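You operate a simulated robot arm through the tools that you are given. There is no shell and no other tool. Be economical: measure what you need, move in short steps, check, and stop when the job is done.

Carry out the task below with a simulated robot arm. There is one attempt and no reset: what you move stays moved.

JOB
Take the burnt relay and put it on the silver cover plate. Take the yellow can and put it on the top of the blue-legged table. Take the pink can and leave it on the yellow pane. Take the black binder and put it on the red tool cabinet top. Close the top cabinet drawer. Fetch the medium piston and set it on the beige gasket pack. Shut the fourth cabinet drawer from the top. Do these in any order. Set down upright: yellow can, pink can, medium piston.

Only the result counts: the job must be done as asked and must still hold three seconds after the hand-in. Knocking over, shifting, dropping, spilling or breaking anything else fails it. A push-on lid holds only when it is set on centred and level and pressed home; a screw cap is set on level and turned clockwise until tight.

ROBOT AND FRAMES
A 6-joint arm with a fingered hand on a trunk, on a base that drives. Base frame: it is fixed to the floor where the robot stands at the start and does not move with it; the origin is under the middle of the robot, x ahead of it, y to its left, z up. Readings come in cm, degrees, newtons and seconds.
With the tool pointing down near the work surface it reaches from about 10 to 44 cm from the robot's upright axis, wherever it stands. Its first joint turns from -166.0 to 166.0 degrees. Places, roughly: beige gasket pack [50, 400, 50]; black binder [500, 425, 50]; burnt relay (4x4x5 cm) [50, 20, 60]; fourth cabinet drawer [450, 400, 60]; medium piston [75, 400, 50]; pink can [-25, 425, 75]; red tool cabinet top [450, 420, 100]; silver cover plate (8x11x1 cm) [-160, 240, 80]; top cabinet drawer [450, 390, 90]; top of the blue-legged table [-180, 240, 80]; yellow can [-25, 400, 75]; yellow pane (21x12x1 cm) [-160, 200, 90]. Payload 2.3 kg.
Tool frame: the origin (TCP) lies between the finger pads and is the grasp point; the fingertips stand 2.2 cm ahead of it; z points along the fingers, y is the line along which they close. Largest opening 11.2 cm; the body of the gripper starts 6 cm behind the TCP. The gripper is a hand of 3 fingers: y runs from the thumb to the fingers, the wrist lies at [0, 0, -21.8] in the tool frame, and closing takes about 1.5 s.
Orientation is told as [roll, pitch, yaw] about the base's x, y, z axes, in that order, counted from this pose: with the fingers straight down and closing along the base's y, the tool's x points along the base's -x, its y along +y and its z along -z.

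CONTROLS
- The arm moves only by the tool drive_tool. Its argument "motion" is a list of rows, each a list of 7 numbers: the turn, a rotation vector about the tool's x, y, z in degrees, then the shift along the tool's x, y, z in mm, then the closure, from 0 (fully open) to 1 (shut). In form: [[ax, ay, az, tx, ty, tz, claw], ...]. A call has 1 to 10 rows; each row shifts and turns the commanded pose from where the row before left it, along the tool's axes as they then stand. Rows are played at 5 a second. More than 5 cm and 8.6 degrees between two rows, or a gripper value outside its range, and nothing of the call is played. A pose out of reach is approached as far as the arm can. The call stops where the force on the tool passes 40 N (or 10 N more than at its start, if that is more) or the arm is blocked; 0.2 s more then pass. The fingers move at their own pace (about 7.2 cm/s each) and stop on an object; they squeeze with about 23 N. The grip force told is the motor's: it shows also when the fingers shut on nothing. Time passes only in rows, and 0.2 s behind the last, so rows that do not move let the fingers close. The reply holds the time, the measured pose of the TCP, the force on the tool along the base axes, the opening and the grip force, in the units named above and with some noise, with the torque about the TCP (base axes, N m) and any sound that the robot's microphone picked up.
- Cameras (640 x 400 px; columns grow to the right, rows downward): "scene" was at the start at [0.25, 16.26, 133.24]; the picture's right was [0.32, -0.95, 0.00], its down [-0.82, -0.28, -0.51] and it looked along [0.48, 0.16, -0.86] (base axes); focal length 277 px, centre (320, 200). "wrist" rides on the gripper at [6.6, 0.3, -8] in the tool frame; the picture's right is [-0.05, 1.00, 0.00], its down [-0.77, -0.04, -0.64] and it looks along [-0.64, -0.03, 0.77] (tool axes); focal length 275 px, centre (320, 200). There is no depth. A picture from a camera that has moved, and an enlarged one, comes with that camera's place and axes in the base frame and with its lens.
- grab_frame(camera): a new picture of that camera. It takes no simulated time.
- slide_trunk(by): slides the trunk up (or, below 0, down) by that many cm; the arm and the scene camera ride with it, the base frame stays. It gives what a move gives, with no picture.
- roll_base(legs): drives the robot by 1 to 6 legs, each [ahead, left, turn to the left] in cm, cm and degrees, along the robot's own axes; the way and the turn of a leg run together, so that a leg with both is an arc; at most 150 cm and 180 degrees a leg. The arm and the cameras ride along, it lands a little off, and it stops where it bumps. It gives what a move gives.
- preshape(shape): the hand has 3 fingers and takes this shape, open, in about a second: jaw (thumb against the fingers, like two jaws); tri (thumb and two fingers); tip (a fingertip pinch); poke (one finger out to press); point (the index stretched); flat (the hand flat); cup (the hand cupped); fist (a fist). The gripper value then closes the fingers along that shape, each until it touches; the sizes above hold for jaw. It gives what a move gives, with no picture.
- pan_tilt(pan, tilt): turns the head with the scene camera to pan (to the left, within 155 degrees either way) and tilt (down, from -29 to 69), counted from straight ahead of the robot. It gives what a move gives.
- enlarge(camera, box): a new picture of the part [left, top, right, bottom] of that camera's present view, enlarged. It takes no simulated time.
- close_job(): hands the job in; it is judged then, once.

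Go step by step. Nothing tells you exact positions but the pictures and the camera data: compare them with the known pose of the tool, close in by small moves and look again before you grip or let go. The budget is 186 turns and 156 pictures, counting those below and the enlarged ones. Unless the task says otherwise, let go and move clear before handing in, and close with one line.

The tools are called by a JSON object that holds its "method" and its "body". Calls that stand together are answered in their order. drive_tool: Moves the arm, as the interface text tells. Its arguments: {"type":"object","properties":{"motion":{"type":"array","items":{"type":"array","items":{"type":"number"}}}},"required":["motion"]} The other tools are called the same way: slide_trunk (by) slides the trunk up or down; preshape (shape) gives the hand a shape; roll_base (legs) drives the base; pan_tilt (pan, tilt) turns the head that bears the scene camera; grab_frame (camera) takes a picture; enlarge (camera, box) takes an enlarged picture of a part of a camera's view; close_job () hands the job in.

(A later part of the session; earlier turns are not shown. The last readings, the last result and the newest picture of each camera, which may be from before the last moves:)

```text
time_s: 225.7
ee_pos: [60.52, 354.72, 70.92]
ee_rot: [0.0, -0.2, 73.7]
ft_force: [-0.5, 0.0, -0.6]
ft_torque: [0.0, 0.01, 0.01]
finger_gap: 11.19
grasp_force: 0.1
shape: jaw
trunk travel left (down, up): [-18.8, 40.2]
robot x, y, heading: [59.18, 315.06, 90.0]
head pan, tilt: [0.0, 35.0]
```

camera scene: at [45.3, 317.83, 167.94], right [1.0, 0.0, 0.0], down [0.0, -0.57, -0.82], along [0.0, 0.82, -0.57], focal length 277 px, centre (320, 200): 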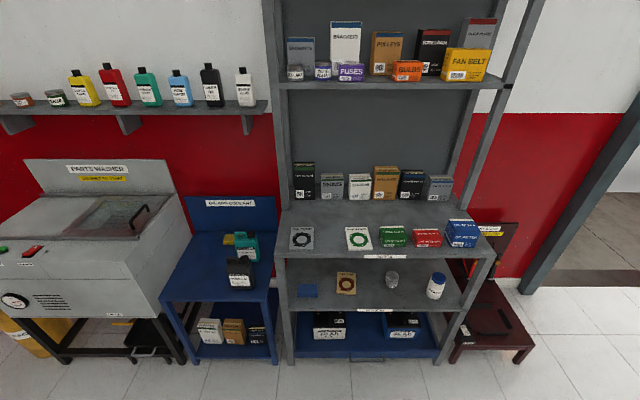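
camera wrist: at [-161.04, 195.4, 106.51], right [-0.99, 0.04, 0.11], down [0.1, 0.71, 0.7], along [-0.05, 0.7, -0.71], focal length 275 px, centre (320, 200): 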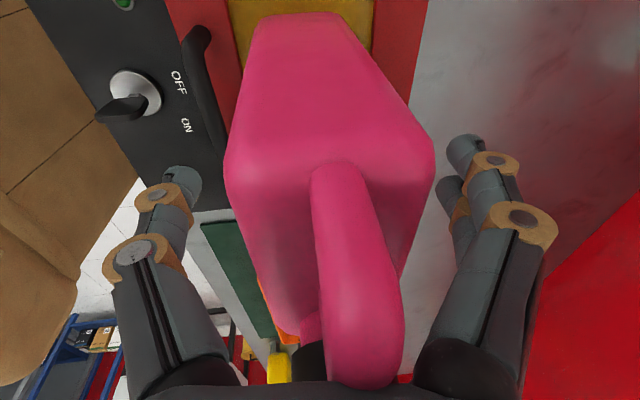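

{"method": "drive_tool", "body": {"motion": [[0, 0, -8.1, 0, 0, 0, 0], [0, 0, -8.1, 0, 0, 0, 0], [0, -7.5, 0, 0, 0, 0, 0], [0, -7.5, 0, 0, 0, 0, 0], [0, -7.5, 0, 0, 0, 0, 0], [0, -7.5, 0, 0, 0, 0, 0], [0, -7.5, 0, 0, 0, 0, 0], [0, -7.5, 0, 0, 0, 0, 0], [0, 0, 0, 0, 0, 0, 0]]}}

{"method": "roll_base", "body": {"legs": [[0, -20, 0]]}}

{"method": "grab_frame", "body": {"camera": "wrist"}}

{"method": "grab_frame", "body": {"camera": "scene"}}

```text
time_s: 227.7
ee_pos: [60.88, 354.9, 71.03]
ee_rot: [-1.0, -40.7, 89.7]
ft_force: [0.0, 1.1, -0.3]
ft_torque: [0.0, 0.01, 0.0]
finger_gap: 11.19
grasp_force: 0.0
shape: jaw
out of reach, approached as far as the arm can: row 7
trunk travel left (down, up): [-18.8, 40.2]
robot x, y, heading: [59.68, 315.14, 90.0]
head pan, tilt: [0.0, 35.0]
```

```text
time_s: 229.3
ee_pos: [80.66, 354.82, 70.97]
ee_rot: [-1.2, -40.8, 90.2]
ft_force: [0.2, -0.6, -0.6]
ft_torque: [0.0, 0.02, 0.0]
finger_gap: 11.17
grasp_force: 0.1
shape: jaw
trunk travel left (down, up): [-18.8, 40.2]
robot x, y, heading: [79.4, 315.09, 90.3]
head pan, tilt: [0.0, 35.0]
```

```text
59 pictures are left
camera wrist: at [80.13, 344.61, 72.63], right [-1.0, 0.05, 0.01], down [0.02, 0.17, 0.99], along [0.04, 0.98, -0.17], focal length 275 px, centre (320, 200)
```

wrist: 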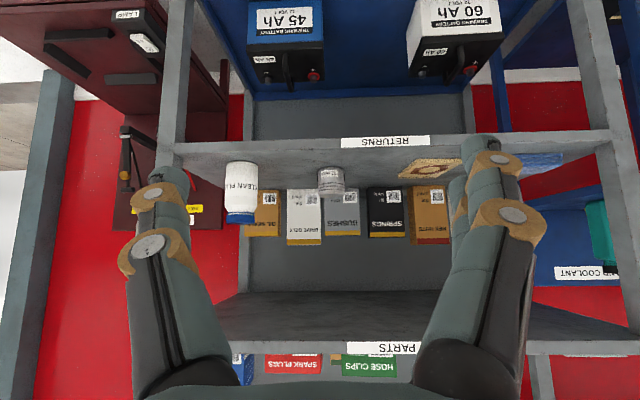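

```text
58 pictures are left
camera scene: at [65.29, 317.86, 127.94], right [1.0, 0.01, 0.0], down [0.0, -0.57, -0.82], along [-0.01, 0.82, -0.57], focal length 277 px, centre (320, 200)
```

scene: 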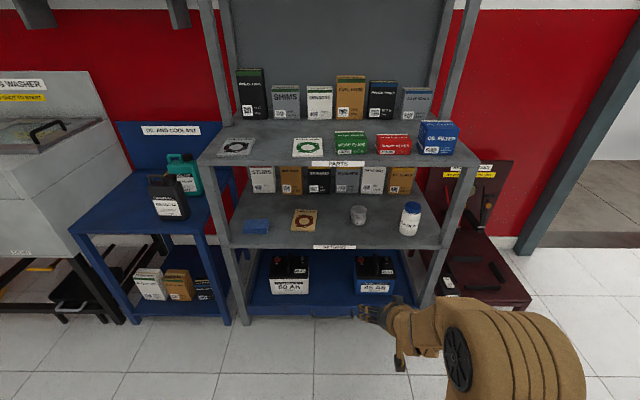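

{"method": "slide_trunk", "body": {"by": -11}}

{"method": "roll_base", "body": {"legs": [[35, 0, 0]]}}

{"method": "grab_frame", "body": {"camera": "wrist"}}

{"method": "grab_frame", "body": {"camera": "scene"}}

```text
time_s: 230.7
ee_pos: [80.65, 355.02, 60.1]
ee_rot: [-1.1, -40.8, 90.0]
ft_force: [0.0, 0.5, -0.6]
ft_torque: [0.02, -0.01, 0.01]
finger_gap: 11.18
grasp_force: 0.0
shape: jaw
trunk travel left (down, up): [-7.8, 51.2]
robot x, y, heading: [79.38, 315.56, 90.6]
head pan, tilt: [0.0, 35.0]
```

```text
time_s: 232.9
ee_pos: [80.55, 389.71, 59.98]
ee_rot: [-1.2, -40.8, 90.0]
ft_force: [0.0, -0.1, 0.5]
ft_torque: [-0.02, -0.02, 0.0]
finger_gap: 11.17
grasp_force: 0.1
shape: jaw
trunk travel left (down, up): [-7.8, 51.2]
robot x, y, heading: [79.28, 349.68, 90.4]
head pan, tilt: [0.0, 35.0]
```

```text
57 pictures are left
camera wrist: at [79.97, 379.36, 61.63], right [-1.0, 0.05, 0.01], down [0.02, 0.17, 0.99], along [0.05, 0.98, -0.17], focal length 275 px, centre (320, 200)
```

wrist: 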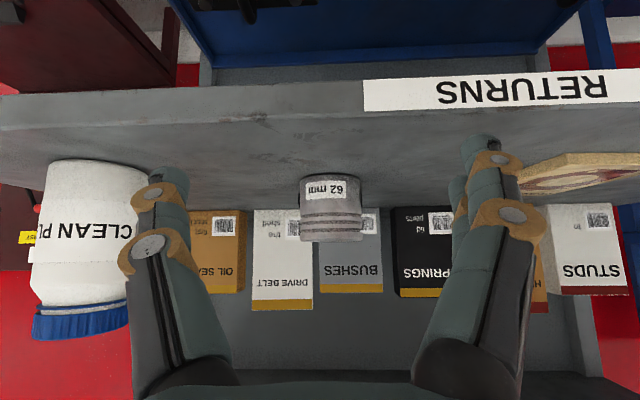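

```text
56 pictures are left
camera scene: at [65.05, 352.65, 116.93], right [1.0, 0.01, 0.0], down [0.0, -0.57, -0.82], along [0.0, 0.82, -0.57], focal length 277 px, centre (320, 200)
```

scene: 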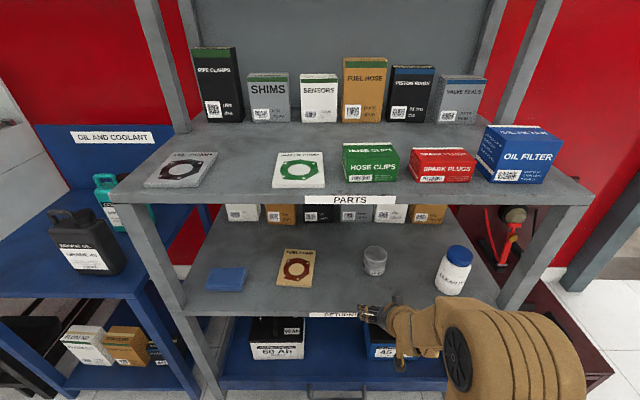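

The piston is centred at about (80.2, 406, 58). I'll slide the open fingers in around it.

{"method": "drive_tool", "body": {"motion": [[1.1, 0, 0, -29.5, 0.9, 28.3, 0], [0, 0, 0, -29.5, 0.9, 28.3, 0], [0, 0, 0, -29.5, 0.9, 28.3, 0], [0, 0, 0, 0, 0, 0, 0]]}}

{"method": "grab_frame", "body": {"camera": "wrist"}}

{"method": "enlarge", "body": {"camera": "scene", "box": [260, 160, 560, 360]}}

```text
time_s: 233.9
ee_pos: [80.56, 401.16, 59.32]
ee_rot: [-2.3, -40.9, 90.0]
ft_force: [1.0, 0.4, -0.1]
ft_torque: [0.02, 0.02, -0.02]
finger_gap: 11.2
grasp_force: 0.1
shape: jaw
out of reach, approached as far as the arm can: row 3
trunk travel left (down, up): [-7.8, 51.2]
robot x, y, heading: [79.33, 350.0, 90.2]
head pan, tilt: [0.0, 35.0]
```

```text
55 pictures are left
camera wrist: at [79.9, 390.82, 60.85], right [-1.0, 0.06, 0.0], down [0.01, 0.17, 0.99], along [0.06, 0.98, -0.17], focal length 275 px, centre (320, 200)
```

wrist: 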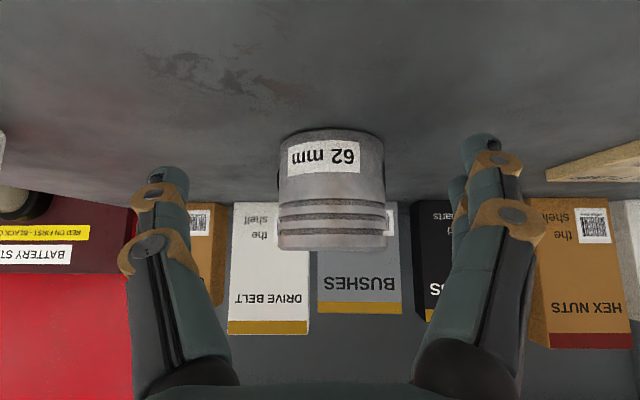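

```text
2.00 times, centred on (410, 260) of scene
camera zoom: at [65.05, 352.66, 116.93], right [1.0, 0.01, 0.0], down [0.0, -0.57, -0.82], along [0.0, 0.82, -0.57], focal length 554 px, centre (140, 80)
```

zoom: 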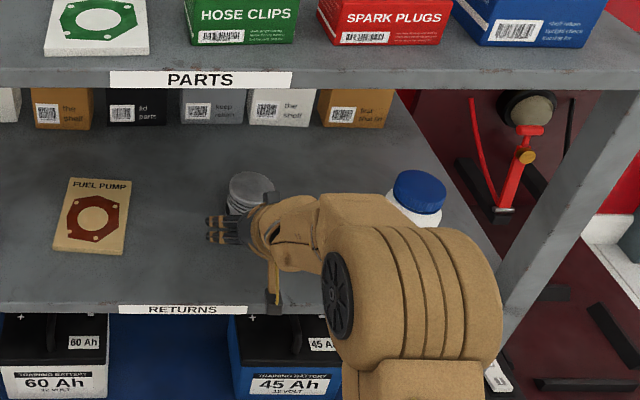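

{"method": "drive_tool", "body": {"motion": [[-2.2, 0, 0, 0, 0, 0, 0], [0, 0, 0, 0, 0, 0, 0]]}}

{"method": "roll_base", "body": {"legs": [[4.8, 0, 0]]}}

{"method": "grab_frame", "body": {"camera": "wrist"}}

{"method": "enlarge", "body": {"camera": "scene", "box": [260, 160, 560, 360]}}

```text
time_s: 234.5
ee_pos: [80.54, 401.02, 59.25]
ee_rot: [-0.2, -40.6, 90.0]
ft_force: [-1.0, 1.6, -0.9]
ft_torque: [0.03, -0.01, -0.01]
finger_gap: 11.19
grasp_force: 0.0
shape: jaw
trunk travel left (down, up): [-7.8, 51.2]
robot x, y, heading: [79.65, 350.28, 90.4]
head pan, tilt: [0.0, 35.0]
```

```text
time_s: 235.4
ee_pos: [80.53, 405.87, 59.41]
ee_rot: [-0.1, -40.6, 89.9]
ft_force: [-0.5, -0.4, -0.3]
ft_torque: [0.01, 0.01, 0.01]
finger_gap: 11.17
grasp_force: 0.0
shape: jaw
trunk travel left (down, up): [-7.8, 51.2]
robot x, y, heading: [79.06, 354.57, 90.2]
head pan, tilt: [0.0, 35.0]
```

```text
53 pictures are left
camera wrist: at [80.18, 395.57, 60.98], right [-1.0, 0.04, 0.03], down [0.04, 0.17, 0.98], along [0.03, 0.98, -0.17], focal length 275 px, centre (320, 200)
```

wrist: 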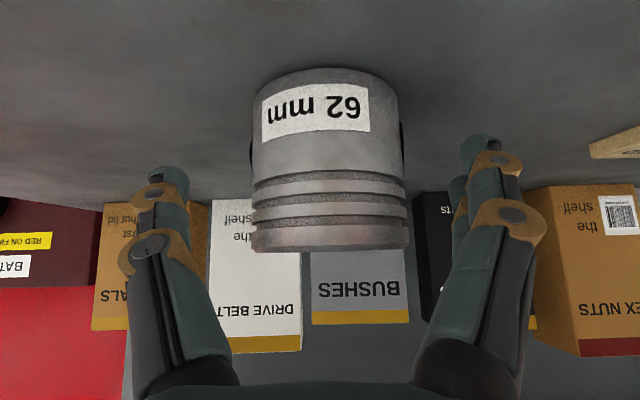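

```text
2.00 times, centred on (410, 260) of scene
camera zoom: at [65.02, 357.45, 116.93], right [1.0, 0.0, 0.0], down [0.0, -0.57, -0.82], along [0.0, 0.82, -0.57], focal length 554 px, centre (140, 80)
```

zoom: 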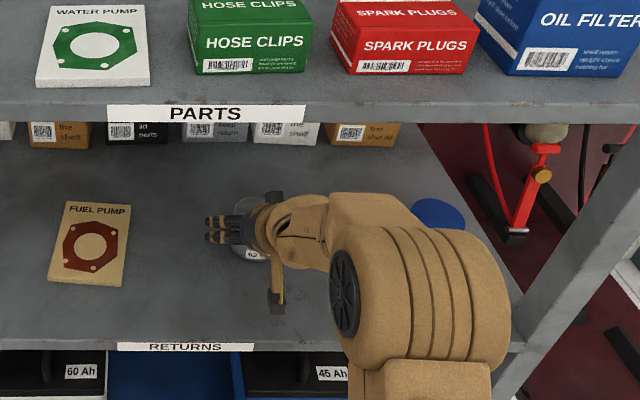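

{"method": "drive_tool", "body": {"motion": [[0, 0, 0, 0, 3.5, 0, 0.1], [0, 0, 0, 0, 0, 0, 0.4], [0, 0, 0, 0, 0, 0, 0.6], [0, 0, 0, 0, 0, 0, 0.8], [0, 0, 0, 0, 0, 0, 1], [0, 0, 0, 0, 0, 0, 1], [0, 0, 0, 0, 0, 0, 1]]}}

{"method": "grab_frame", "body": {"camera": "wrist"}}

```text
time_s: 237.1
ee_pos: [80.29, 405.84, 59.22]
ee_rot: [-0.1, -40.5, 89.9]
ft_force: [0.8, -0.7, 0.0]
ft_torque: [-0.01, -0.05, 0.02]
finger_gap: 5.42
grasp_force: 22.9
shape: jaw
trunk travel left (down, up): [-7.8, 51.2]
robot x, y, heading: [79.48, 354.48, 90.4]
head pan, tilt: [0.0, 35.0]
```

```text
51 pictures are left
camera wrist: at [79.88, 395.56, 60.98], right [-1.0, 0.04, 0.03], down [0.04, 0.17, 0.98], along [0.03, 0.98, -0.17], focal length 275 px, centre (320, 200)
```

wrist: 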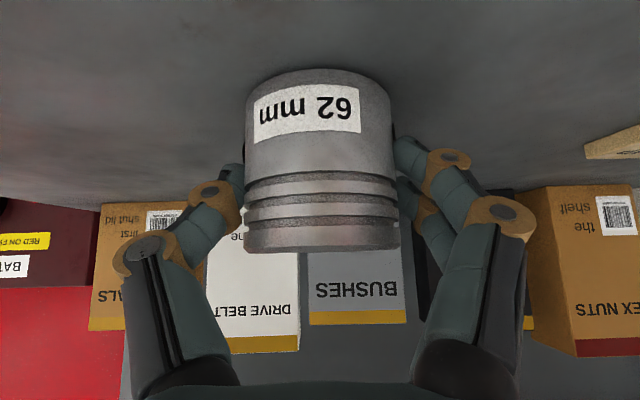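

{"method": "slide_trunk", "body": {"by": 3}}

{"method": "grab_frame", "body": {"camera": "wrist"}}

```text
time_s: 237.8
ee_pos: [80.25, 405.82, 62.32]
ee_rot: [-0.1, -40.5, 90.0]
ft_force: [-0.6, 0.1, -3.4]
ft_torque: [-0.04, 0.01, -0.03]
finger_gap: 5.43
grasp_force: 22.3
shape: jaw
trunk travel left (down, up): [-10.8, 48.2]
robot x, y, heading: [79.41, 354.89, 90.4]
head pan, tilt: [0.0, 35.0]
```

```text
50 pictures are left
camera wrist: at [79.87, 395.58, 63.97], right [-1.0, 0.04, 0.03], down [0.04, 0.17, 0.98], along [0.03, 0.98, -0.17], focal length 275 px, centre (320, 200)
```

wrist: 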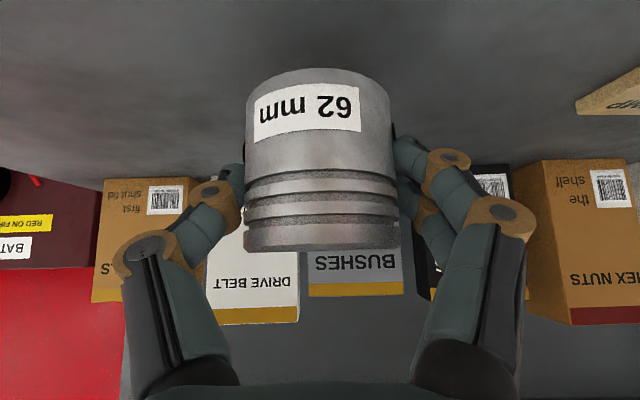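

{"method": "roll_base", "body": {"legs": [[0.8, 21.7, 0]]}}

{"method": "grab_frame", "body": {"camera": "wrist"}}

{"method": "enlarge", "body": {"camera": "scene", "box": [240, 150, 480, 310]}}

```text
time_s: 239.5
ee_pos: [58.39, 406.53, 62.35]
ee_rot: [-0.1, -40.6, 90.0]
ft_force: [-0.1, -0.1, -2.6]
ft_torque: [-0.03, -0.02, -0.04]
finger_gap: 5.43
grasp_force: 23.3
shape: jaw
trunk travel left (down, up): [-10.8, 48.2]
robot x, y, heading: [57.71, 355.16, 90.4]
head pan, tilt: [0.0, 35.0]
```

```text
49 pictures are left
camera wrist: at [58.04, 396.24, 63.97], right [-1.0, 0.04, 0.03], down [0.03, 0.17, 0.98], along [0.03, 0.98, -0.17], focal length 275 px, centre (320, 200)
```

wrist: 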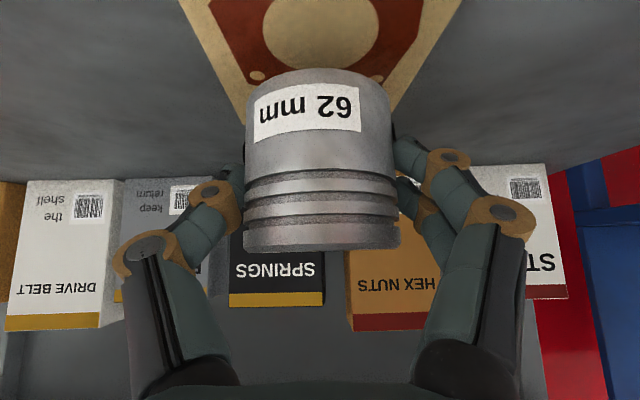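

```text
2.50 times, centred on (360, 230) of scene
camera zoom: at [43.26, 358.13, 119.93], right [1.0, 0.01, 0.0], down [0.0, -0.57, -0.82], along [-0.01, 0.82, -0.57], focal length 693 px, centre (220, 125)
```

zoom: 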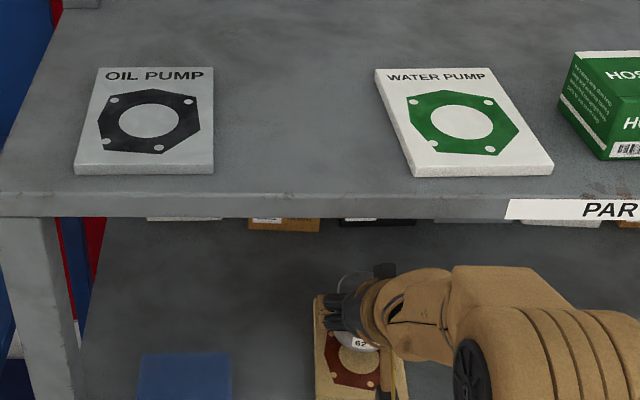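

The piston is right over the pack. Lowering now with the trunk.

{"method": "slide_trunk", "body": {"by": -1.0}}

{"method": "grab_frame", "body": {"camera": "wrist"}}

{"method": "slide_trunk", "body": {"by": -0.3}}

```text
time_s: 240.1
ee_pos: [58.43, 406.49, 61.19]
ee_rot: [-0.1, -40.5, 90.1]
ft_force: [-0.3, -0.2, -2.5]
ft_torque: [-0.06, -0.01, -0.01]
finger_gap: 5.44
grasp_force: 23.1
shape: jaw
trunk travel left (down, up): [-9.8, 49.2]
robot x, y, heading: [57.23, 355.16, 90.4]
head pan, tilt: [0.0, 35.0]
```

```text
47 pictures are left
camera wrist: at [58.04, 396.24, 62.96], right [-1.0, 0.04, 0.03], down [0.03, 0.17, 0.98], along [0.03, 0.98, -0.17], focal length 275 px, centre (320, 200)
```

wrist: 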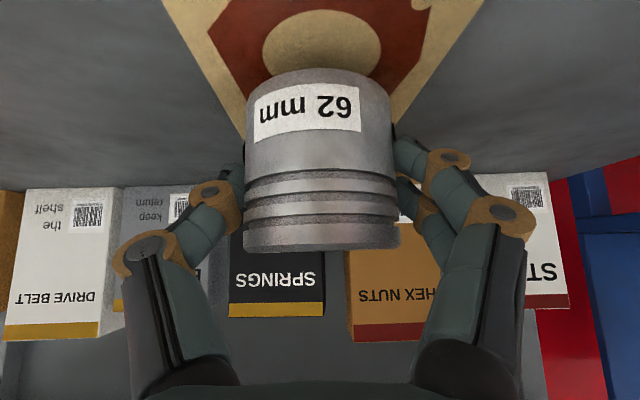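

```text
time_s: 240.6
ee_pos: [58.28, 406.5, 61.02]
ee_rot: [-0.2, -40.4, 90.0]
ft_force: [0.1, -0.4, -2.8]
ft_torque: [-0.04, -0.01, 0.0]
finger_gap: 5.44
grasp_force: 22.7
shape: jaw
trunk travel left (down, up): [-9.5, 49.5]
robot x, y, heading: [57.85, 355.0, 90.2]
head pan, tilt: [0.0, 35.0]
```

{"method": "slide_trunk", "body": {"by": -0.3}}

{"method": "slide_trunk", "body": {"by": -0.3}}

```text
time_s: 241.1
ee_pos: [58.39, 406.4, 60.68]
ee_rot: [-0.1, -40.4, 90.1]
ft_force: [0.8, 0.3, -2.3]
ft_torque: [-0.02, 0.0, -0.03]
finger_gap: 5.44
grasp_force: 22.9
shape: jaw
trunk travel left (down, up): [-9.2, 49.8]
robot x, y, heading: [57.45, 355.25, 90.2]
head pan, tilt: [0.0, 35.0]
```

```text
time_s: 241.6
ee_pos: [58.29, 406.6, 60.38]
ee_rot: [0.0, -40.4, 90.0]
ft_force: [-1.0, 0.8, -3.3]
ft_torque: [-0.03, -0.04, 0.0]
finger_gap: 5.45
grasp_force: 23.1
shape: jaw
trunk travel left (down, up): [-8.9, 50.1]
robot x, y, heading: [57.49, 355.14, 90.4]
head pan, tilt: [0.0, 35.0]
```

{"method": "slide_trunk", "body": {"by": -0.3}}

{"method": "slide_trunk", "body": {"by": -0.2}}

```text
time_s: 242.1
ee_pos: [58.37, 406.58, 60.25]
ee_rot: [0.0, -40.7, 90.1]
ft_force: [0.7, 2.2, 8.0]
ft_torque: [0.09, -0.01, 0.05]
finger_gap: 5.43
grasp_force: 23.3
shape: jaw
trunk travel left (down, up): [-8.6, 50.4]
robot x, y, heading: [57.29, 355.24, 90.4]
head pan, tilt: [0.0, 35.0]
```

```text
time_s: 242.7
ee_pos: [58.4, 406.41, 60.08]
ee_rot: [-0.2, -40.8, 90.1]
ft_force: [-0.3, 4.2, 20.6]
ft_torque: [0.21, 0.07, 0.03]
finger_gap: 5.43
grasp_force: 22.7
shape: jaw
trunk travel left (down, up): [-8.4, 50.6]
robot x, y, heading: [57.59, 355.45, 90.2]
head pan, tilt: [0.0, 35.0]
```

{"method": "slide_trunk", "body": {"by": 0.2}}

{"method": "drive_tool", "body": {"motion": [[0, 0, 0, 0, 0, 0, 0.6], [0, 0, 0, 0, 0, 0, 0.4], [0, 0, 0, 0, 0, 0, 0.2], [0, 0, 0, 0, 0, 0, 0], [0, 0, 0, 0, 0, 0, 0], [0, 0, 0, 0, 0, 0, 0]]}}

{"method": "grab_frame", "body": {"camera": "wrist"}}

```text
time_s: 243.2
ee_pos: [58.46, 406.47, 60.15]
ee_rot: [-0.1, -40.6, 90.1]
ft_force: [0.3, 4.7, 14.4]
ft_torque: [0.18, 0.0, 0.02]
finger_gap: 5.42
grasp_force: 22.5
shape: jaw
trunk travel left (down, up): [-8.6, 50.4]
robot x, y, heading: [57.6, 355.57, 90.6]
head pan, tilt: [0.0, 35.0]
```

```text
time_s: 244.6
ee_pos: [58.4, 406.45, 60.04]
ee_rot: [-0.1, -40.5, 90.1]
ft_force: [-0.5, 0.5, 0.0]
ft_torque: [-0.01, -0.01, -0.01]
finger_gap: 11.21
grasp_force: 0.0
shape: jaw
trunk travel left (down, up): [-8.6, 50.4]
robot x, y, heading: [57.07, 355.5, 90.2]
head pan, tilt: [0.0, 35.0]
```

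```text
46 pictures are left
camera wrist: at [58.04, 396.22, 61.78], right [-1.0, 0.04, 0.03], down [0.03, 0.17, 0.98], along [0.03, 0.98, -0.17], focal length 275 px, centre (320, 200)
```

wrist: 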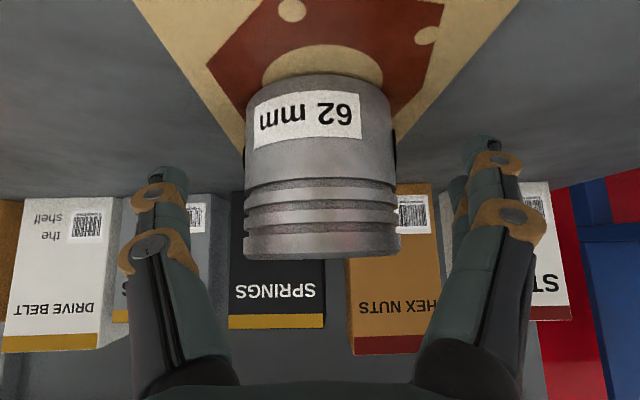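

{"method": "roll_base", "body": {"legs": [[-30, 0, 0]]}}

{"method": "enlarge", "body": {"camera": "scene", "box": [260, 160, 460, 300]}}

{"method": "grab_frame", "body": {"camera": "wrist"}}

```text
time_s: 246.6
ee_pos: [58.76, 376.3, 60.1]
ee_rot: [-0.1, -40.5, 90.0]
ft_force: [-0.5, 0.3, -0.5]
ft_torque: [0.01, 0.01, -0.01]
finger_gap: 11.19
grasp_force: 0.1
shape: jaw
trunk travel left (down, up): [-8.6, 50.4]
robot x, y, heading: [57.71, 325.12, 90.4]
head pan, tilt: [0.0, 35.0]
```

```text
2.86 times, centred on (360, 230) of scene
camera zoom: at [43.46, 327.94, 117.73], right [1.0, 0.01, 0.0], down [0.0, -0.57, -0.82], along [0.0, 0.82, -0.57], focal length 792 px, centre (206, 114)
```

zoom: 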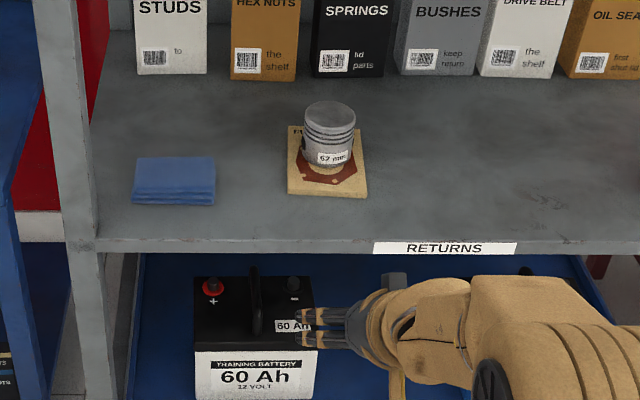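

```text
44 pictures are left
camera wrist: at [58.29, 366.05, 61.78], right [-1.0, 0.04, 0.03], down [0.03, 0.17, 0.98], along [0.03, 0.98, -0.17], focal length 275 px, centre (320, 200)
```

wrist: 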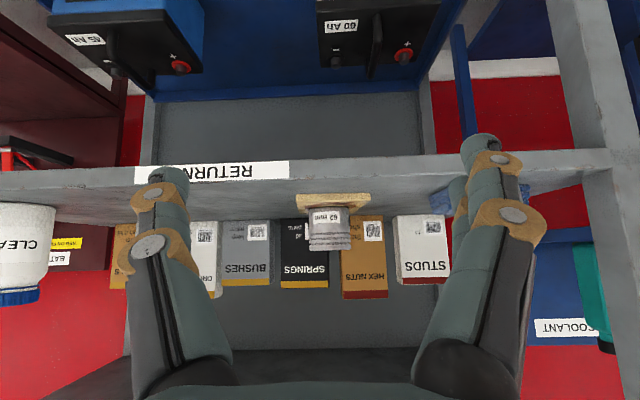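

The piston stands on the gasket pack. Next is the red tool cabinet area; I'll turn to face +x and look at the route.

{"method": "roll_base", "body": {"legs": [[-15, 0, 0], [0, 0, -90]]}}

{"method": "pan_tilt", "body": {"pan": 10, "tilt": 15}}

{"method": "grab_frame", "body": {"camera": "scene"}}

```text
time_s: 251.8
ee_pos: [108.74, 309.1, 59.98]
ee_rot: [-0.1, -40.4, -0.3]
ft_force: [0.5, 0.0, -0.2]
ft_torque: [-0.03, 0.0, -0.01]
finger_gap: 11.2
grasp_force: 0.1
shape: jaw
trunk travel left (down, up): [-8.6, 50.4]
robot x, y, heading: [57.72, 310.37, 0.0]
head pan, tilt: [0.0, 35.0]
```

```text
time_s: 252.7
ee_pos: [108.82, 309.06, 60.02]
ee_rot: [0.0, -40.6, -0.3]
ft_force: [0.0, 0.8, -0.3]
ft_torque: [-0.01, -0.02, 0.0]
finger_gap: 11.18
grasp_force: 0.1
shape: jaw
trunk travel left (down, up): [-8.6, 50.4]
robot x, y, heading: [57.69, 310.37, 0.2]
head pan, tilt: [10.0, 15.0]
```

```text
43 pictures are left
camera scene: at [60.8, 326.12, 120.93], right [0.17, -0.98, 0.0], down [-0.26, -0.05, -0.97], along [0.95, 0.17, -0.26], focal length 277 px, centre (320, 200)
```

scene: 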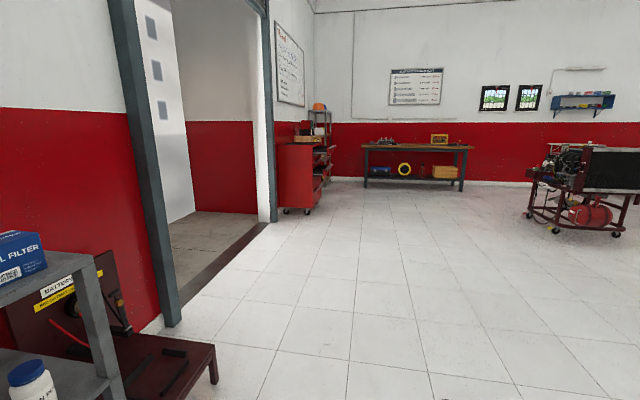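

{"method": "roll_base", "body": {"legs": [[150, 0, 0], [150, 0, 0]]}}

{"method": "pan_tilt", "body": {"pan": 45, "tilt": 20}}

{"method": "grab_frame", "body": {"camera": "scene"}}

```text
time_s: 266.9
ee_pos: [402.88, 319.13, 59.96]
ee_rot: [0.0, -40.5, 2.0]
ft_force: [-0.2, -0.1, 0.4]
ft_torque: [0.01, -0.04, -0.01]
finger_gap: 11.19
grasp_force: 0.1
shape: jaw
trunk travel left (down, up): [-8.6, 50.4]
robot x, y, heading: [351.57, 317.94, 2.1]
head pan, tilt: [10.0, 15.0]
```

```text
time_s: 267.9
ee_pos: [402.91, 319.1, 60.12]
ee_rot: [-0.1, -40.4, 2.0]
ft_force: [-0.5, 0.8, -0.3]
ft_torque: [0.02, 0.0, 0.02]
finger_gap: 11.16
grasp_force: 0.0
shape: jaw
trunk travel left (down, up): [-8.6, 50.4]
robot x, y, heading: [352.14, 318.6, 2.2]
head pan, tilt: [45.0, 20.0]
```

```text
42 pictures are left
camera scene: at [351.39, 339.04, 120.12], right [0.73, -0.68, 0.0], down [-0.23, -0.25, -0.94], along [0.64, 0.69, -0.34], focal length 277 px, centre (320, 200)
```

scene: 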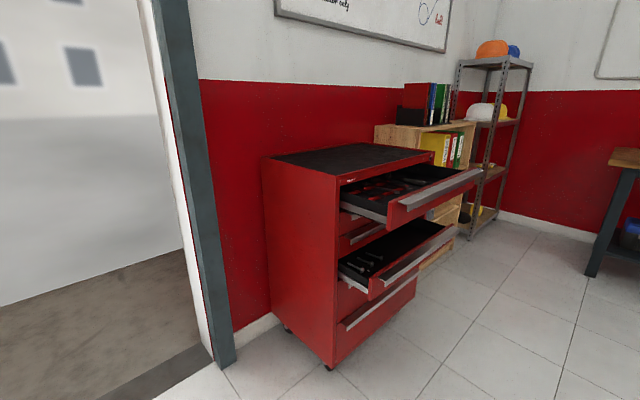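

The cabinet faces -y with its top and fourth drawers open, and the bookcase is to its right. I'll position myself in front, facing +y.

{"method": "roll_base", "body": {"legs": [[0, 0, 88], [-25, 0, 0], [0, -110, 0]]}}

{"method": "pan_tilt", "body": {"pan": 0, "tilt": 25}}

{"method": "grab_frame", "body": {"camera": "scene"}}

```text
time_s: 278.6
ee_pos: [461.02, 345.6, 60.06]
ee_rot: [-0.1, -40.5, 90.4]
ft_force: [0.2, -0.1, 0.4]
ft_torque: [-0.02, 0.02, 0.0]
finger_gap: 11.21
grasp_force: 0.0
shape: jaw
trunk travel left (down, up): [-8.6, 50.4]
robot x, y, heading: [460.51, 294.6, 90.8]
head pan, tilt: [45.0, 20.0]
```

```text
time_s: 279.7
ee_pos: [461.04, 345.62, 59.99]
ee_rot: [-0.1, -40.5, 90.5]
ft_force: [0.3, 0.1, 0.3]
ft_torque: [0.01, 0.0, -0.03]
finger_gap: 11.18
grasp_force: 0.0
shape: jaw
trunk travel left (down, up): [-8.6, 50.4]
robot x, y, heading: [459.92, 294.41, 90.7]
head pan, tilt: [0.0, 25.0]
```

```text
41 pictures are left
camera scene: at [446.23, 297.5, 119.31], right [1.0, 0.02, 0.0], down [0.01, -0.42, -0.91], along [-0.01, 0.91, -0.42], focal length 277 px, centre (320, 200)
```

scene: 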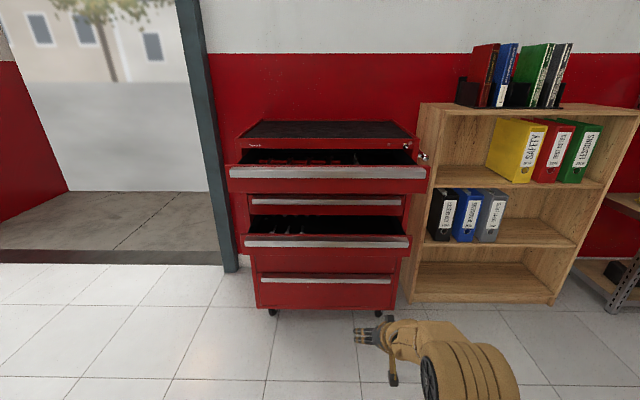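

{"method": "enlarge", "body": {"camera": "scene", "box": [400, 90, 600, 310]}}

{"method": "enlarge", "body": {"camera": "scene", "box": [210, 100, 440, 320]}}

```text
1.82 times, centred on (500, 200) of scene
camera zoom: at [446.23, 297.5, 119.31], right [1.0, 0.02, 0.0], down [0.01, -0.42, -0.91], along [-0.01, 0.91, -0.42], focal length 504 px, centre (-7, 200)
```

zoom: 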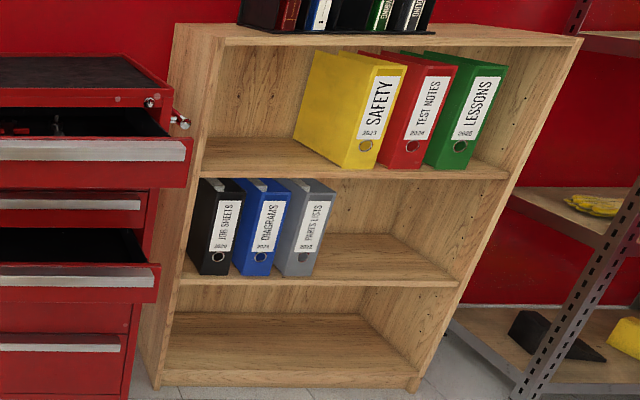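

```text
1.82 times, centred on (325, 210) of scene
camera zoom: at [446.23, 297.5, 119.31], right [1.0, 0.02, 0.0], down [0.01, -0.42, -0.91], along [-0.01, 0.91, -0.42], focal length 504 px, centre (311, 182)
```

zoom: 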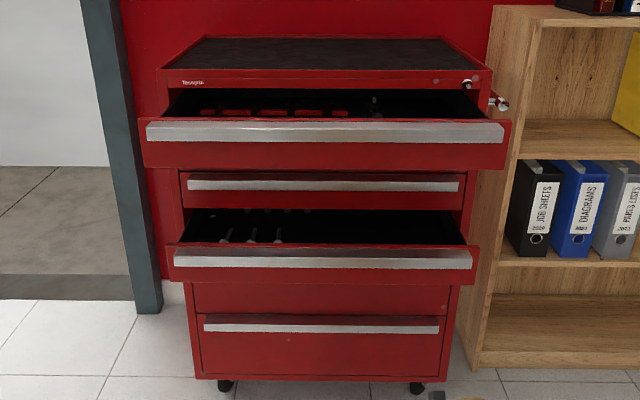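

Top drawer front is at y≈381 (z 84–92, x 417–479); the fourth's is at y≈383 (z 56–64); closed fronts are at y≈398. I'll close the fingers, raise to the top drawer and push with the base.

{"method": "drive_tool", "body": {"motion": [[0, 0, 0, 0, 0, 0, 0.5], [0, 0, 0, 0, 0, 0, 1], [0, 0, 0, 0, 0, 0, 1], [0, 0, 0, 0, 0, 0, 1], [0, 0, 0, 0, 0, 0, 1], [0, 0, 0, 0, 0, 0, 1]]}}

{"method": "slide_trunk", "body": {"by": 28.5}}

{"method": "roll_base", "body": {"legs": [[25, 12.5, -0.7]]}}

{"method": "grab_frame", "body": {"camera": "wrist"}}

```text
time_s: 281.1
ee_pos: [460.99, 345.59, 60.1]
ee_rot: [-0.1, -40.4, 90.6]
ft_force: [0.7, 0.3, 0.4]
ft_torque: [0.0, 0.01, 0.01]
finger_gap: 0.0
grasp_force: 23.0
shape: jaw
trunk travel left (down, up): [-8.6, 50.4]
robot x, y, heading: [460.39, 294.36, 90.8]
head pan, tilt: [0.0, 25.0]
```

```text
time_s: 284.0
ee_pos: [461.04, 345.69, 88.71]
ee_rot: [-0.1, -40.4, 90.5]
ft_force: [0.3, 0.5, 0.4]
ft_torque: [0.02, 0.01, -0.03]
finger_gap: 0.01
grasp_force: 23.5
shape: jaw
trunk travel left (down, up): [-37.1, 21.9]
robot x, y, heading: [460.28, 295.09, 90.5]
head pan, tilt: [0.0, 25.0]
```

```text
time_s: 285.9
ee_pos: [448.73, 370.33, 88.6]
ee_rot: [0.0, -40.6, 90.0]
ft_force: [1.2, 0.7, 0.7]
ft_torque: [0.01, -0.01, -0.04]
finger_gap: 0.0
grasp_force: 22.9
shape: jaw
trunk travel left (down, up): [-37.1, 21.9]
robot x, y, heading: [447.34, 319.2, 90.3]
head pan, tilt: [0.0, 25.0]
```

```text
38 pictures are left
camera wrist: at [448.28, 360.15, 90.26], right [-1.0, 0.04, 0.03], down [0.03, 0.17, 0.98], along [0.03, 0.98, -0.17], focal length 275 px, centre (320, 200)
```

wrist: 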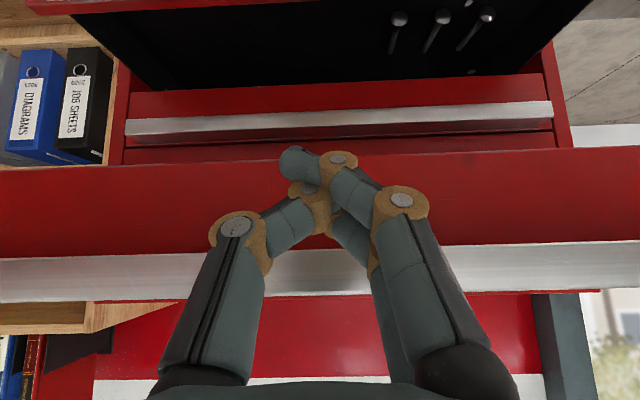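

The fingertips are near the lower edge of the top drawer's front, so I'll go up 3.5 cm before pushing.

{"method": "slide_trunk", "body": {"by": 3.5}}

{"method": "roll_base", "body": {"legs": [[14, 0, 0]]}}

{"method": "grab_frame", "body": {"camera": "wrist"}}

```text
time_s: 286.7
ee_pos: [448.72, 370.38, 92.03]
ee_rot: [0.0, -40.5, 90.0]
ft_force: [0.3, 0.9, 0.8]
ft_torque: [-0.04, 0.0, 0.0]
finger_gap: 0.01
grasp_force: 23.1
shape: jaw
trunk travel left (down, up): [-40.6, 18.4]
robot x, y, heading: [447.54, 319.05, 90.3]
head pan, tilt: [0.0, 25.0]
```

```text
time_s: 288.1
ee_pos: [448.61, 384.35, 92.1]
ee_rot: [-0.1, -40.6, 89.9]
ft_force: [0.6, 1.1, -0.5]
ft_torque: [-0.01, -0.02, -0.02]
finger_gap: 0.0
grasp_force: 23.3
shape: jaw
trunk travel left (down, up): [-40.6, 18.4]
robot x, y, heading: [447.75, 333.3, 90.4]
head pan, tilt: [0.0, 25.0]
```

```text
37 pictures are left
camera wrist: at [448.18, 374.07, 93.75], right [-1.0, 0.04, 0.03], down [0.03, 0.17, 0.98], along [0.03, 0.98, -0.17], focal length 275 px, centre (320, 200)
```

wrist: 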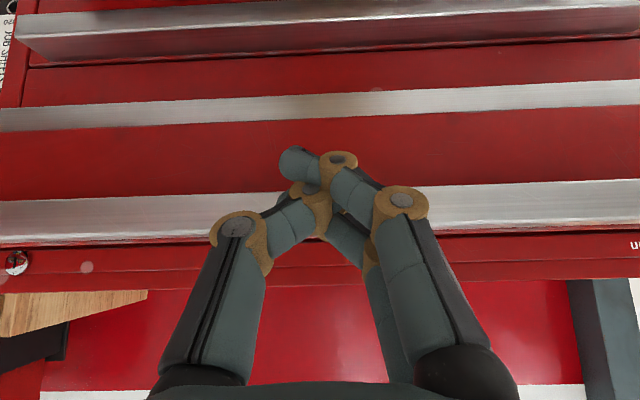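

{"method": "roll_base", "body": {"legs": [[9, 0, 0]]}}

{"method": "roll_base", "body": {"legs": [[4, 0, 0]]}}

{"method": "grab_frame", "body": {"camera": "wrist"}}

{"method": "grab_frame", "body": {"camera": "scene"}}

```text
time_s: 289.2
ee_pos: [448.58, 393.33, 92.2]
ee_rot: [0.0, -40.6, 90.0]
ft_force: [-1.1, -15.6, -3.7]
ft_torque: [-0.07, 0.08, -0.26]
finger_gap: 0.0
grasp_force: 23.3
shape: jaw
trunk travel left (down, up): [-40.6, 18.4]
robot x, y, heading: [447.36, 342.42, 90.1]
head pan, tilt: [0.0, 25.0]
```

```text
time_s: 289.9
ee_pos: [448.48, 393.61, 91.83]
ee_rot: [0.3, -39.8, 89.6]
ft_force: [-3.1, -21.0, 3.8]
ft_torque: [0.1, -0.06, -0.36]
finger_gap: 0.0
grasp_force: 22.7
shape: jaw
trunk travel left (down, up): [-40.6, 18.4]
robot x, y, heading: [447.85, 343.7, 90.2]
head pan, tilt: [0.0, 25.0]
stopped in leg 1: the force on the tool passed its limit at 58 N (the readings are from after the stop); the commanded pose is now the measured one
```

```text
36 pictures are left
camera wrist: at [447.97, 383.37, 93.58], right [-1.0, 0.04, 0.03], down [0.04, 0.19, 0.98], along [0.03, 0.98, -0.19], focal length 275 px, centre (320, 200)
```

wrist: 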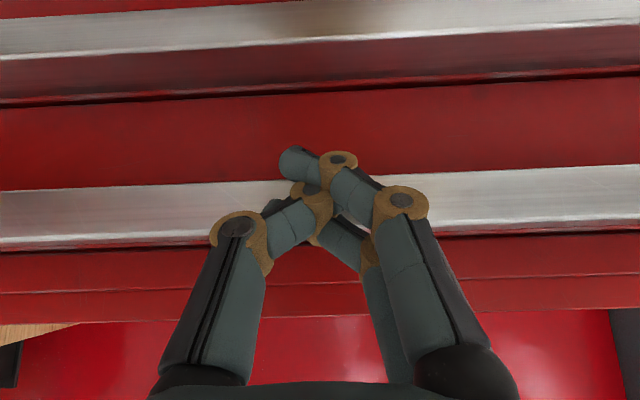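

```text
35 pictures are left
camera scene: at [433.24, 345.81, 151.33], right [1.0, 0.01, 0.0], down [0.0, -0.42, -0.91], along [-0.01, 0.91, -0.42], focal length 277 px, centre (320, 200)
```

scene: 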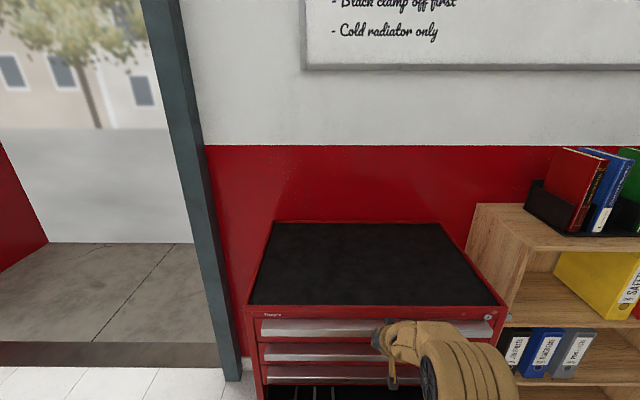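

The top drawer is fully shut. I'll back off, go down to the fourth drawer and push it.

{"method": "roll_base", "body": {"legs": [[-26, 0, 0]]}}

{"method": "slide_trunk", "body": {"by": -29}}

{"method": "grab_frame", "body": {"camera": "wrist"}}

```text
time_s: 291.8
ee_pos: [448.44, 368.14, 91.72]
ee_rot: [0.3, -39.7, 89.9]
ft_force: [-1.0, 0.6, 0.1]
ft_torque: [0.03, 0.03, 0.02]
finger_gap: 0.0
grasp_force: 23.2
shape: jaw
trunk travel left (down, up): [-40.6, 18.4]
robot x, y, heading: [447.67, 317.39, 90.5]
head pan, tilt: [0.0, 25.0]
```

```text
time_s: 294.7
ee_pos: [448.34, 368.29, 62.56]
ee_rot: [0.3, -39.7, 89.9]
ft_force: [-1.1, 0.2, 0.2]
ft_torque: [-0.02, 0.02, 0.04]
finger_gap: 0.0
grasp_force: 22.8
shape: jaw
trunk travel left (down, up): [-11.6, 47.4]
robot x, y, heading: [447.65, 317.18, 90.6]
head pan, tilt: [0.0, 25.0]
```

```text
34 pictures are left
camera wrist: at [448.1, 357.94, 64.43], right [-1.0, 0.03, 0.03], down [0.04, 0.19, 0.98], along [0.03, 0.98, -0.19], focal length 275 px, centre (320, 200)
```

wrist: 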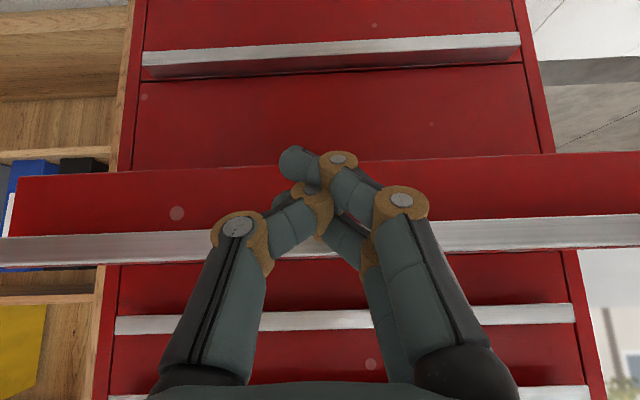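

{"method": "slide_trunk", "body": {"by": 3}}

{"method": "roll_base", "body": {"legs": [[16, 0, 0]]}}

{"method": "roll_base", "body": {"legs": [[9, 0, 0]]}}

{"method": "grab_frame", "body": {"camera": "wrist"}}

```text
time_s: 295.5
ee_pos: [448.41, 368.27, 65.58]
ee_rot: [0.2, -39.6, 89.9]
ft_force: [-0.4, -0.2, -0.2]
ft_torque: [-0.01, 0.0, -0.03]
finger_gap: 0.0
grasp_force: 23.3
shape: jaw
trunk travel left (down, up): [-14.6, 44.4]
robot x, y, heading: [447.42, 317.48, 90.5]
head pan, tilt: [0.0, 25.0]
```

```text
time_s: 296.9
ee_pos: [448.31, 384.33, 65.52]
ee_rot: [0.3, -39.6, 89.9]
ft_force: [0.3, 0.3, 0.0]
ft_torque: [-0.01, 0.02, 0.02]
finger_gap: 0.01
grasp_force: 22.6
shape: jaw
trunk travel left (down, up): [-14.6, 44.4]
robot x, y, heading: [447.82, 333.75, 90.6]
head pan, tilt: [0.0, 25.0]
```

```text
time_s: 298.0
ee_pos: [448.22, 393.17, 65.5]
ee_rot: [0.3, -39.7, 89.8]
ft_force: [0.6, 0.0, -0.2]
ft_torque: [0.07, -0.02, 0.0]
finger_gap: 0.0
grasp_force: 22.8
shape: jaw
trunk travel left (down, up): [-14.6, 44.4]
robot x, y, heading: [447.57, 342.44, 90.6]
head pan, tilt: [0.0, 25.0]
```

```text
33 pictures are left
camera wrist: at [447.88, 382.97, 67.42], right [-1.0, 0.03, 0.03], down [0.04, 0.19, 0.98], along [0.03, 0.98, -0.19], focal length 275 px, centre (320, 200)
```

wrist: 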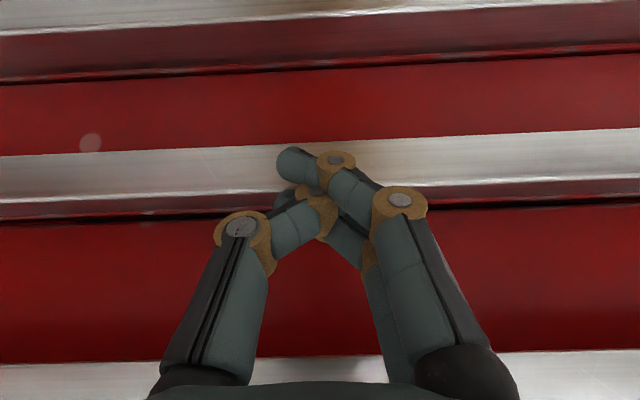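

{"method": "roll_base", "body": {"legs": [[4, 0, 0]]}}

{"method": "grab_frame", "body": {"camera": "scene"}}

```text
time_s: 298.9
ee_pos: [448.22, 394.88, 65.64]
ee_rot: [0.6, -39.5, 89.7]
ft_force: [-1.6, -16.7, 13.1]
ft_torque: [-0.13, 0.26, -0.08]
finger_gap: 0.0
grasp_force: 23.7
shape: jaw
trunk travel left (down, up): [-14.6, 44.4]
robot x, y, heading: [447.4, 344.61, 90.6]
head pan, tilt: [0.0, 25.0]
stopped in leg 1: the force on the tool passed its limit at 58 N (the readings are from after the stop); the commanded pose is now the measured one
```

```text
32 pictures are left
camera scene: at [433.24, 347.21, 125.33], right [1.0, 0.01, 0.0], down [0.0, -0.42, -0.91], along [-0.01, 0.91, -0.42], focal length 277 px, centre (320, 200)
```

scene: 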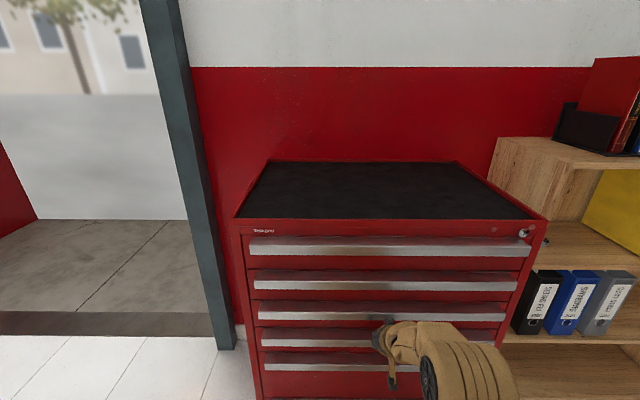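

All drawers are shut flush. Next the black binder: I'll back off, shift right and look from in front.

{"method": "roll_base", "body": {"legs": [[-22, 0, 0], [0, -55, 0]]}}

{"method": "grab_frame", "body": {"camera": "wrist"}}

{"method": "enlarge", "body": {"camera": "scene", "box": [280, 120, 480, 300]}}

```text
time_s: 303.4
ee_pos: [505.05, 373.02, 65.36]
ee_rot: [0.5, -39.2, 88.9]
ft_force: [-0.1, -0.1, 0.3]
ft_torque: [0.0, -0.01, -0.04]
finger_gap: 0.02
grasp_force: 22.8
shape: jaw
trunk travel left (down, up): [-14.6, 44.4]
robot x, y, heading: [503.8, 322.51, 89.9]
head pan, tilt: [0.0, 25.0]
```

```text
31 pictures are left
camera wrist: at [504.51, 362.77, 67.31], right [-1.0, 0.05, 0.04], down [0.05, 0.19, 0.98], along [0.04, 0.98, -0.2], focal length 275 px, centre (320, 200)
```

wrist: 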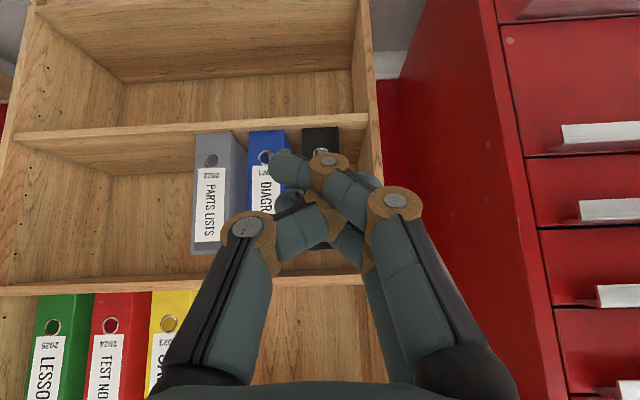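

```text
2.22 times, centred on (380, 210) of scene
camera zoom: at [489.46, 325.77, 125.31], right [1.0, 0.0, 0.0], down [0.0, -0.42, -0.91], along [0.0, 0.91, -0.42], focal length 616 px, centre (187, 178)
```

zoom: 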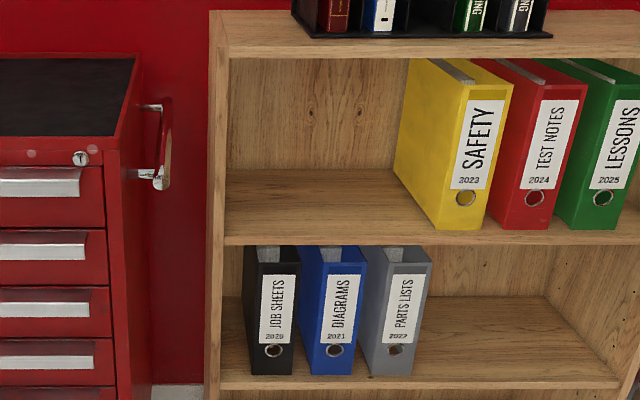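

The binder's spine is about 7 cm wide at x≈502–509, y≈414.6, z 43.5–69, with gaps on both sides. I'd like a horizontal grip with the palm against the spine, so I'll tilt the tool toward horizontal.

{"method": "drive_tool", "body": {"motion": [[0, -8, 0, -30, 0, 0, 0.5], [0, -8, 0, -30, 0, 0, 0.2], [0, -8, 0, -30, 0, 0, 0.2], [0, -8, 0, -30, 0, 0, 0.2], [0, -8, 0, -30, 0, 0, 0.2], [0, -8, 0, -30, 0, 0, 0.2], [0, 0, 0, 0, 0, 0, 0.2]]}}

{"method": "grab_frame", "body": {"camera": "wrist"}}

```text
time_s: 304.9
ee_pos: [504.7, 392.35, 89.81]
ee_rot: [8.6, -87.2, 80.7]
ft_force: [0.0, 0.0, -0.7]
ft_torque: [0.0, 0.01, -0.01]
finger_gap: 8.98
grasp_force: 0.2
shape: jaw
out of reach, approached as far as the arm can: row 1, 2, 3, 4, 5, 6
trunk travel left (down, up): [-14.6, 44.4]
robot x, y, heading: [503.48, 322.47, 89.8]
head pan, tilt: [0.0, 25.0]
```

```text
29 pictures are left
camera wrist: at [504.13, 384.0, 83.51], right [-1.0, 0.02, 0.05], down [0.03, -0.6, 0.8], along [0.04, 0.8, 0.6], focal length 275 px, centre (320, 200)
```

wrist: 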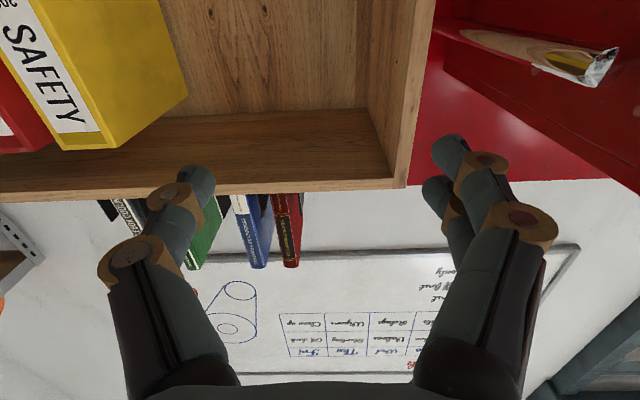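

Horizontal works. Now I'll lower to the binder's mid height.

{"method": "slide_trunk", "body": {"by": -14}}

{"method": "drive_tool", "body": {"motion": [[0, 0, 0, 45, 0, 0, 0.2], [0, 0, 0, 45, 0, 0, 0.2], [0, 0, 0, 45, 0, 0, 0.2], [0, 0, 0, 45, 0, 0, 0.2], [0, 0, 0, 0, 0, 0, 0.2]]}}

{"method": "grab_frame", "body": {"camera": "wrist"}}

{"method": "grab_frame", "body": {"camera": "scene"}}

```text
time_s: 306.6
ee_pos: [504.56, 392.37, 75.74]
ee_rot: [8.4, -87.1, 80.7]
ft_force: [-0.3, -0.2, -0.6]
ft_torque: [0.02, 0.01, -0.01]
finger_gap: 8.92
grasp_force: 0.0
shape: jaw
trunk travel left (down, up): [-0.6, 58.4]
robot x, y, heading: [503.61, 322.51, 89.7]
head pan, tilt: [0.0, 25.0]
```

```text
time_s: 307.8
ee_pos: [504.85, 394.36, 59.96]
ee_rot: [7.0, -87.1, 81.6]
ft_force: [-0.6, -0.3, 0.1]
ft_torque: [0.03, 0.03, 0.0]
finger_gap: 8.95
grasp_force: 0.0
shape: jaw
out of reach, approached as far as the arm can: row 1, 2, 3, 4
trunk travel left (down, up): [-0.6, 58.4]
robot x, y, heading: [503.84, 322.67, 89.9]
head pan, tilt: [0.0, 25.0]
```

```text
28 pictures are left
camera wrist: at [504.25, 385.88, 53.68], right [-1.0, 0.03, 0.05], down [0.03, -0.6, 0.8], along [0.05, 0.8, 0.6], focal length 275 px, centre (320, 200)
```

wrist: 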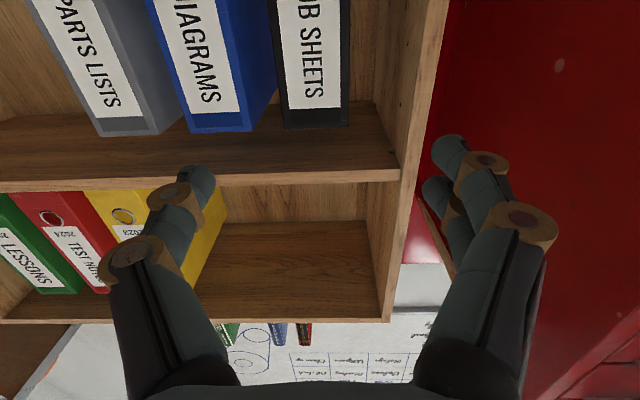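

```text
27 pictures are left
camera scene: at [489.46, 325.78, 111.31], right [1.0, 0.0, 0.0], down [0.0, -0.42, -0.91], along [0.0, 0.91, -0.42], focal length 277 px, centre (320, 200)
```

scene: 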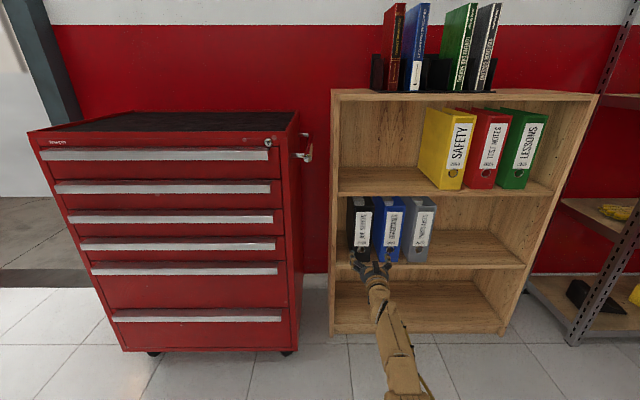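

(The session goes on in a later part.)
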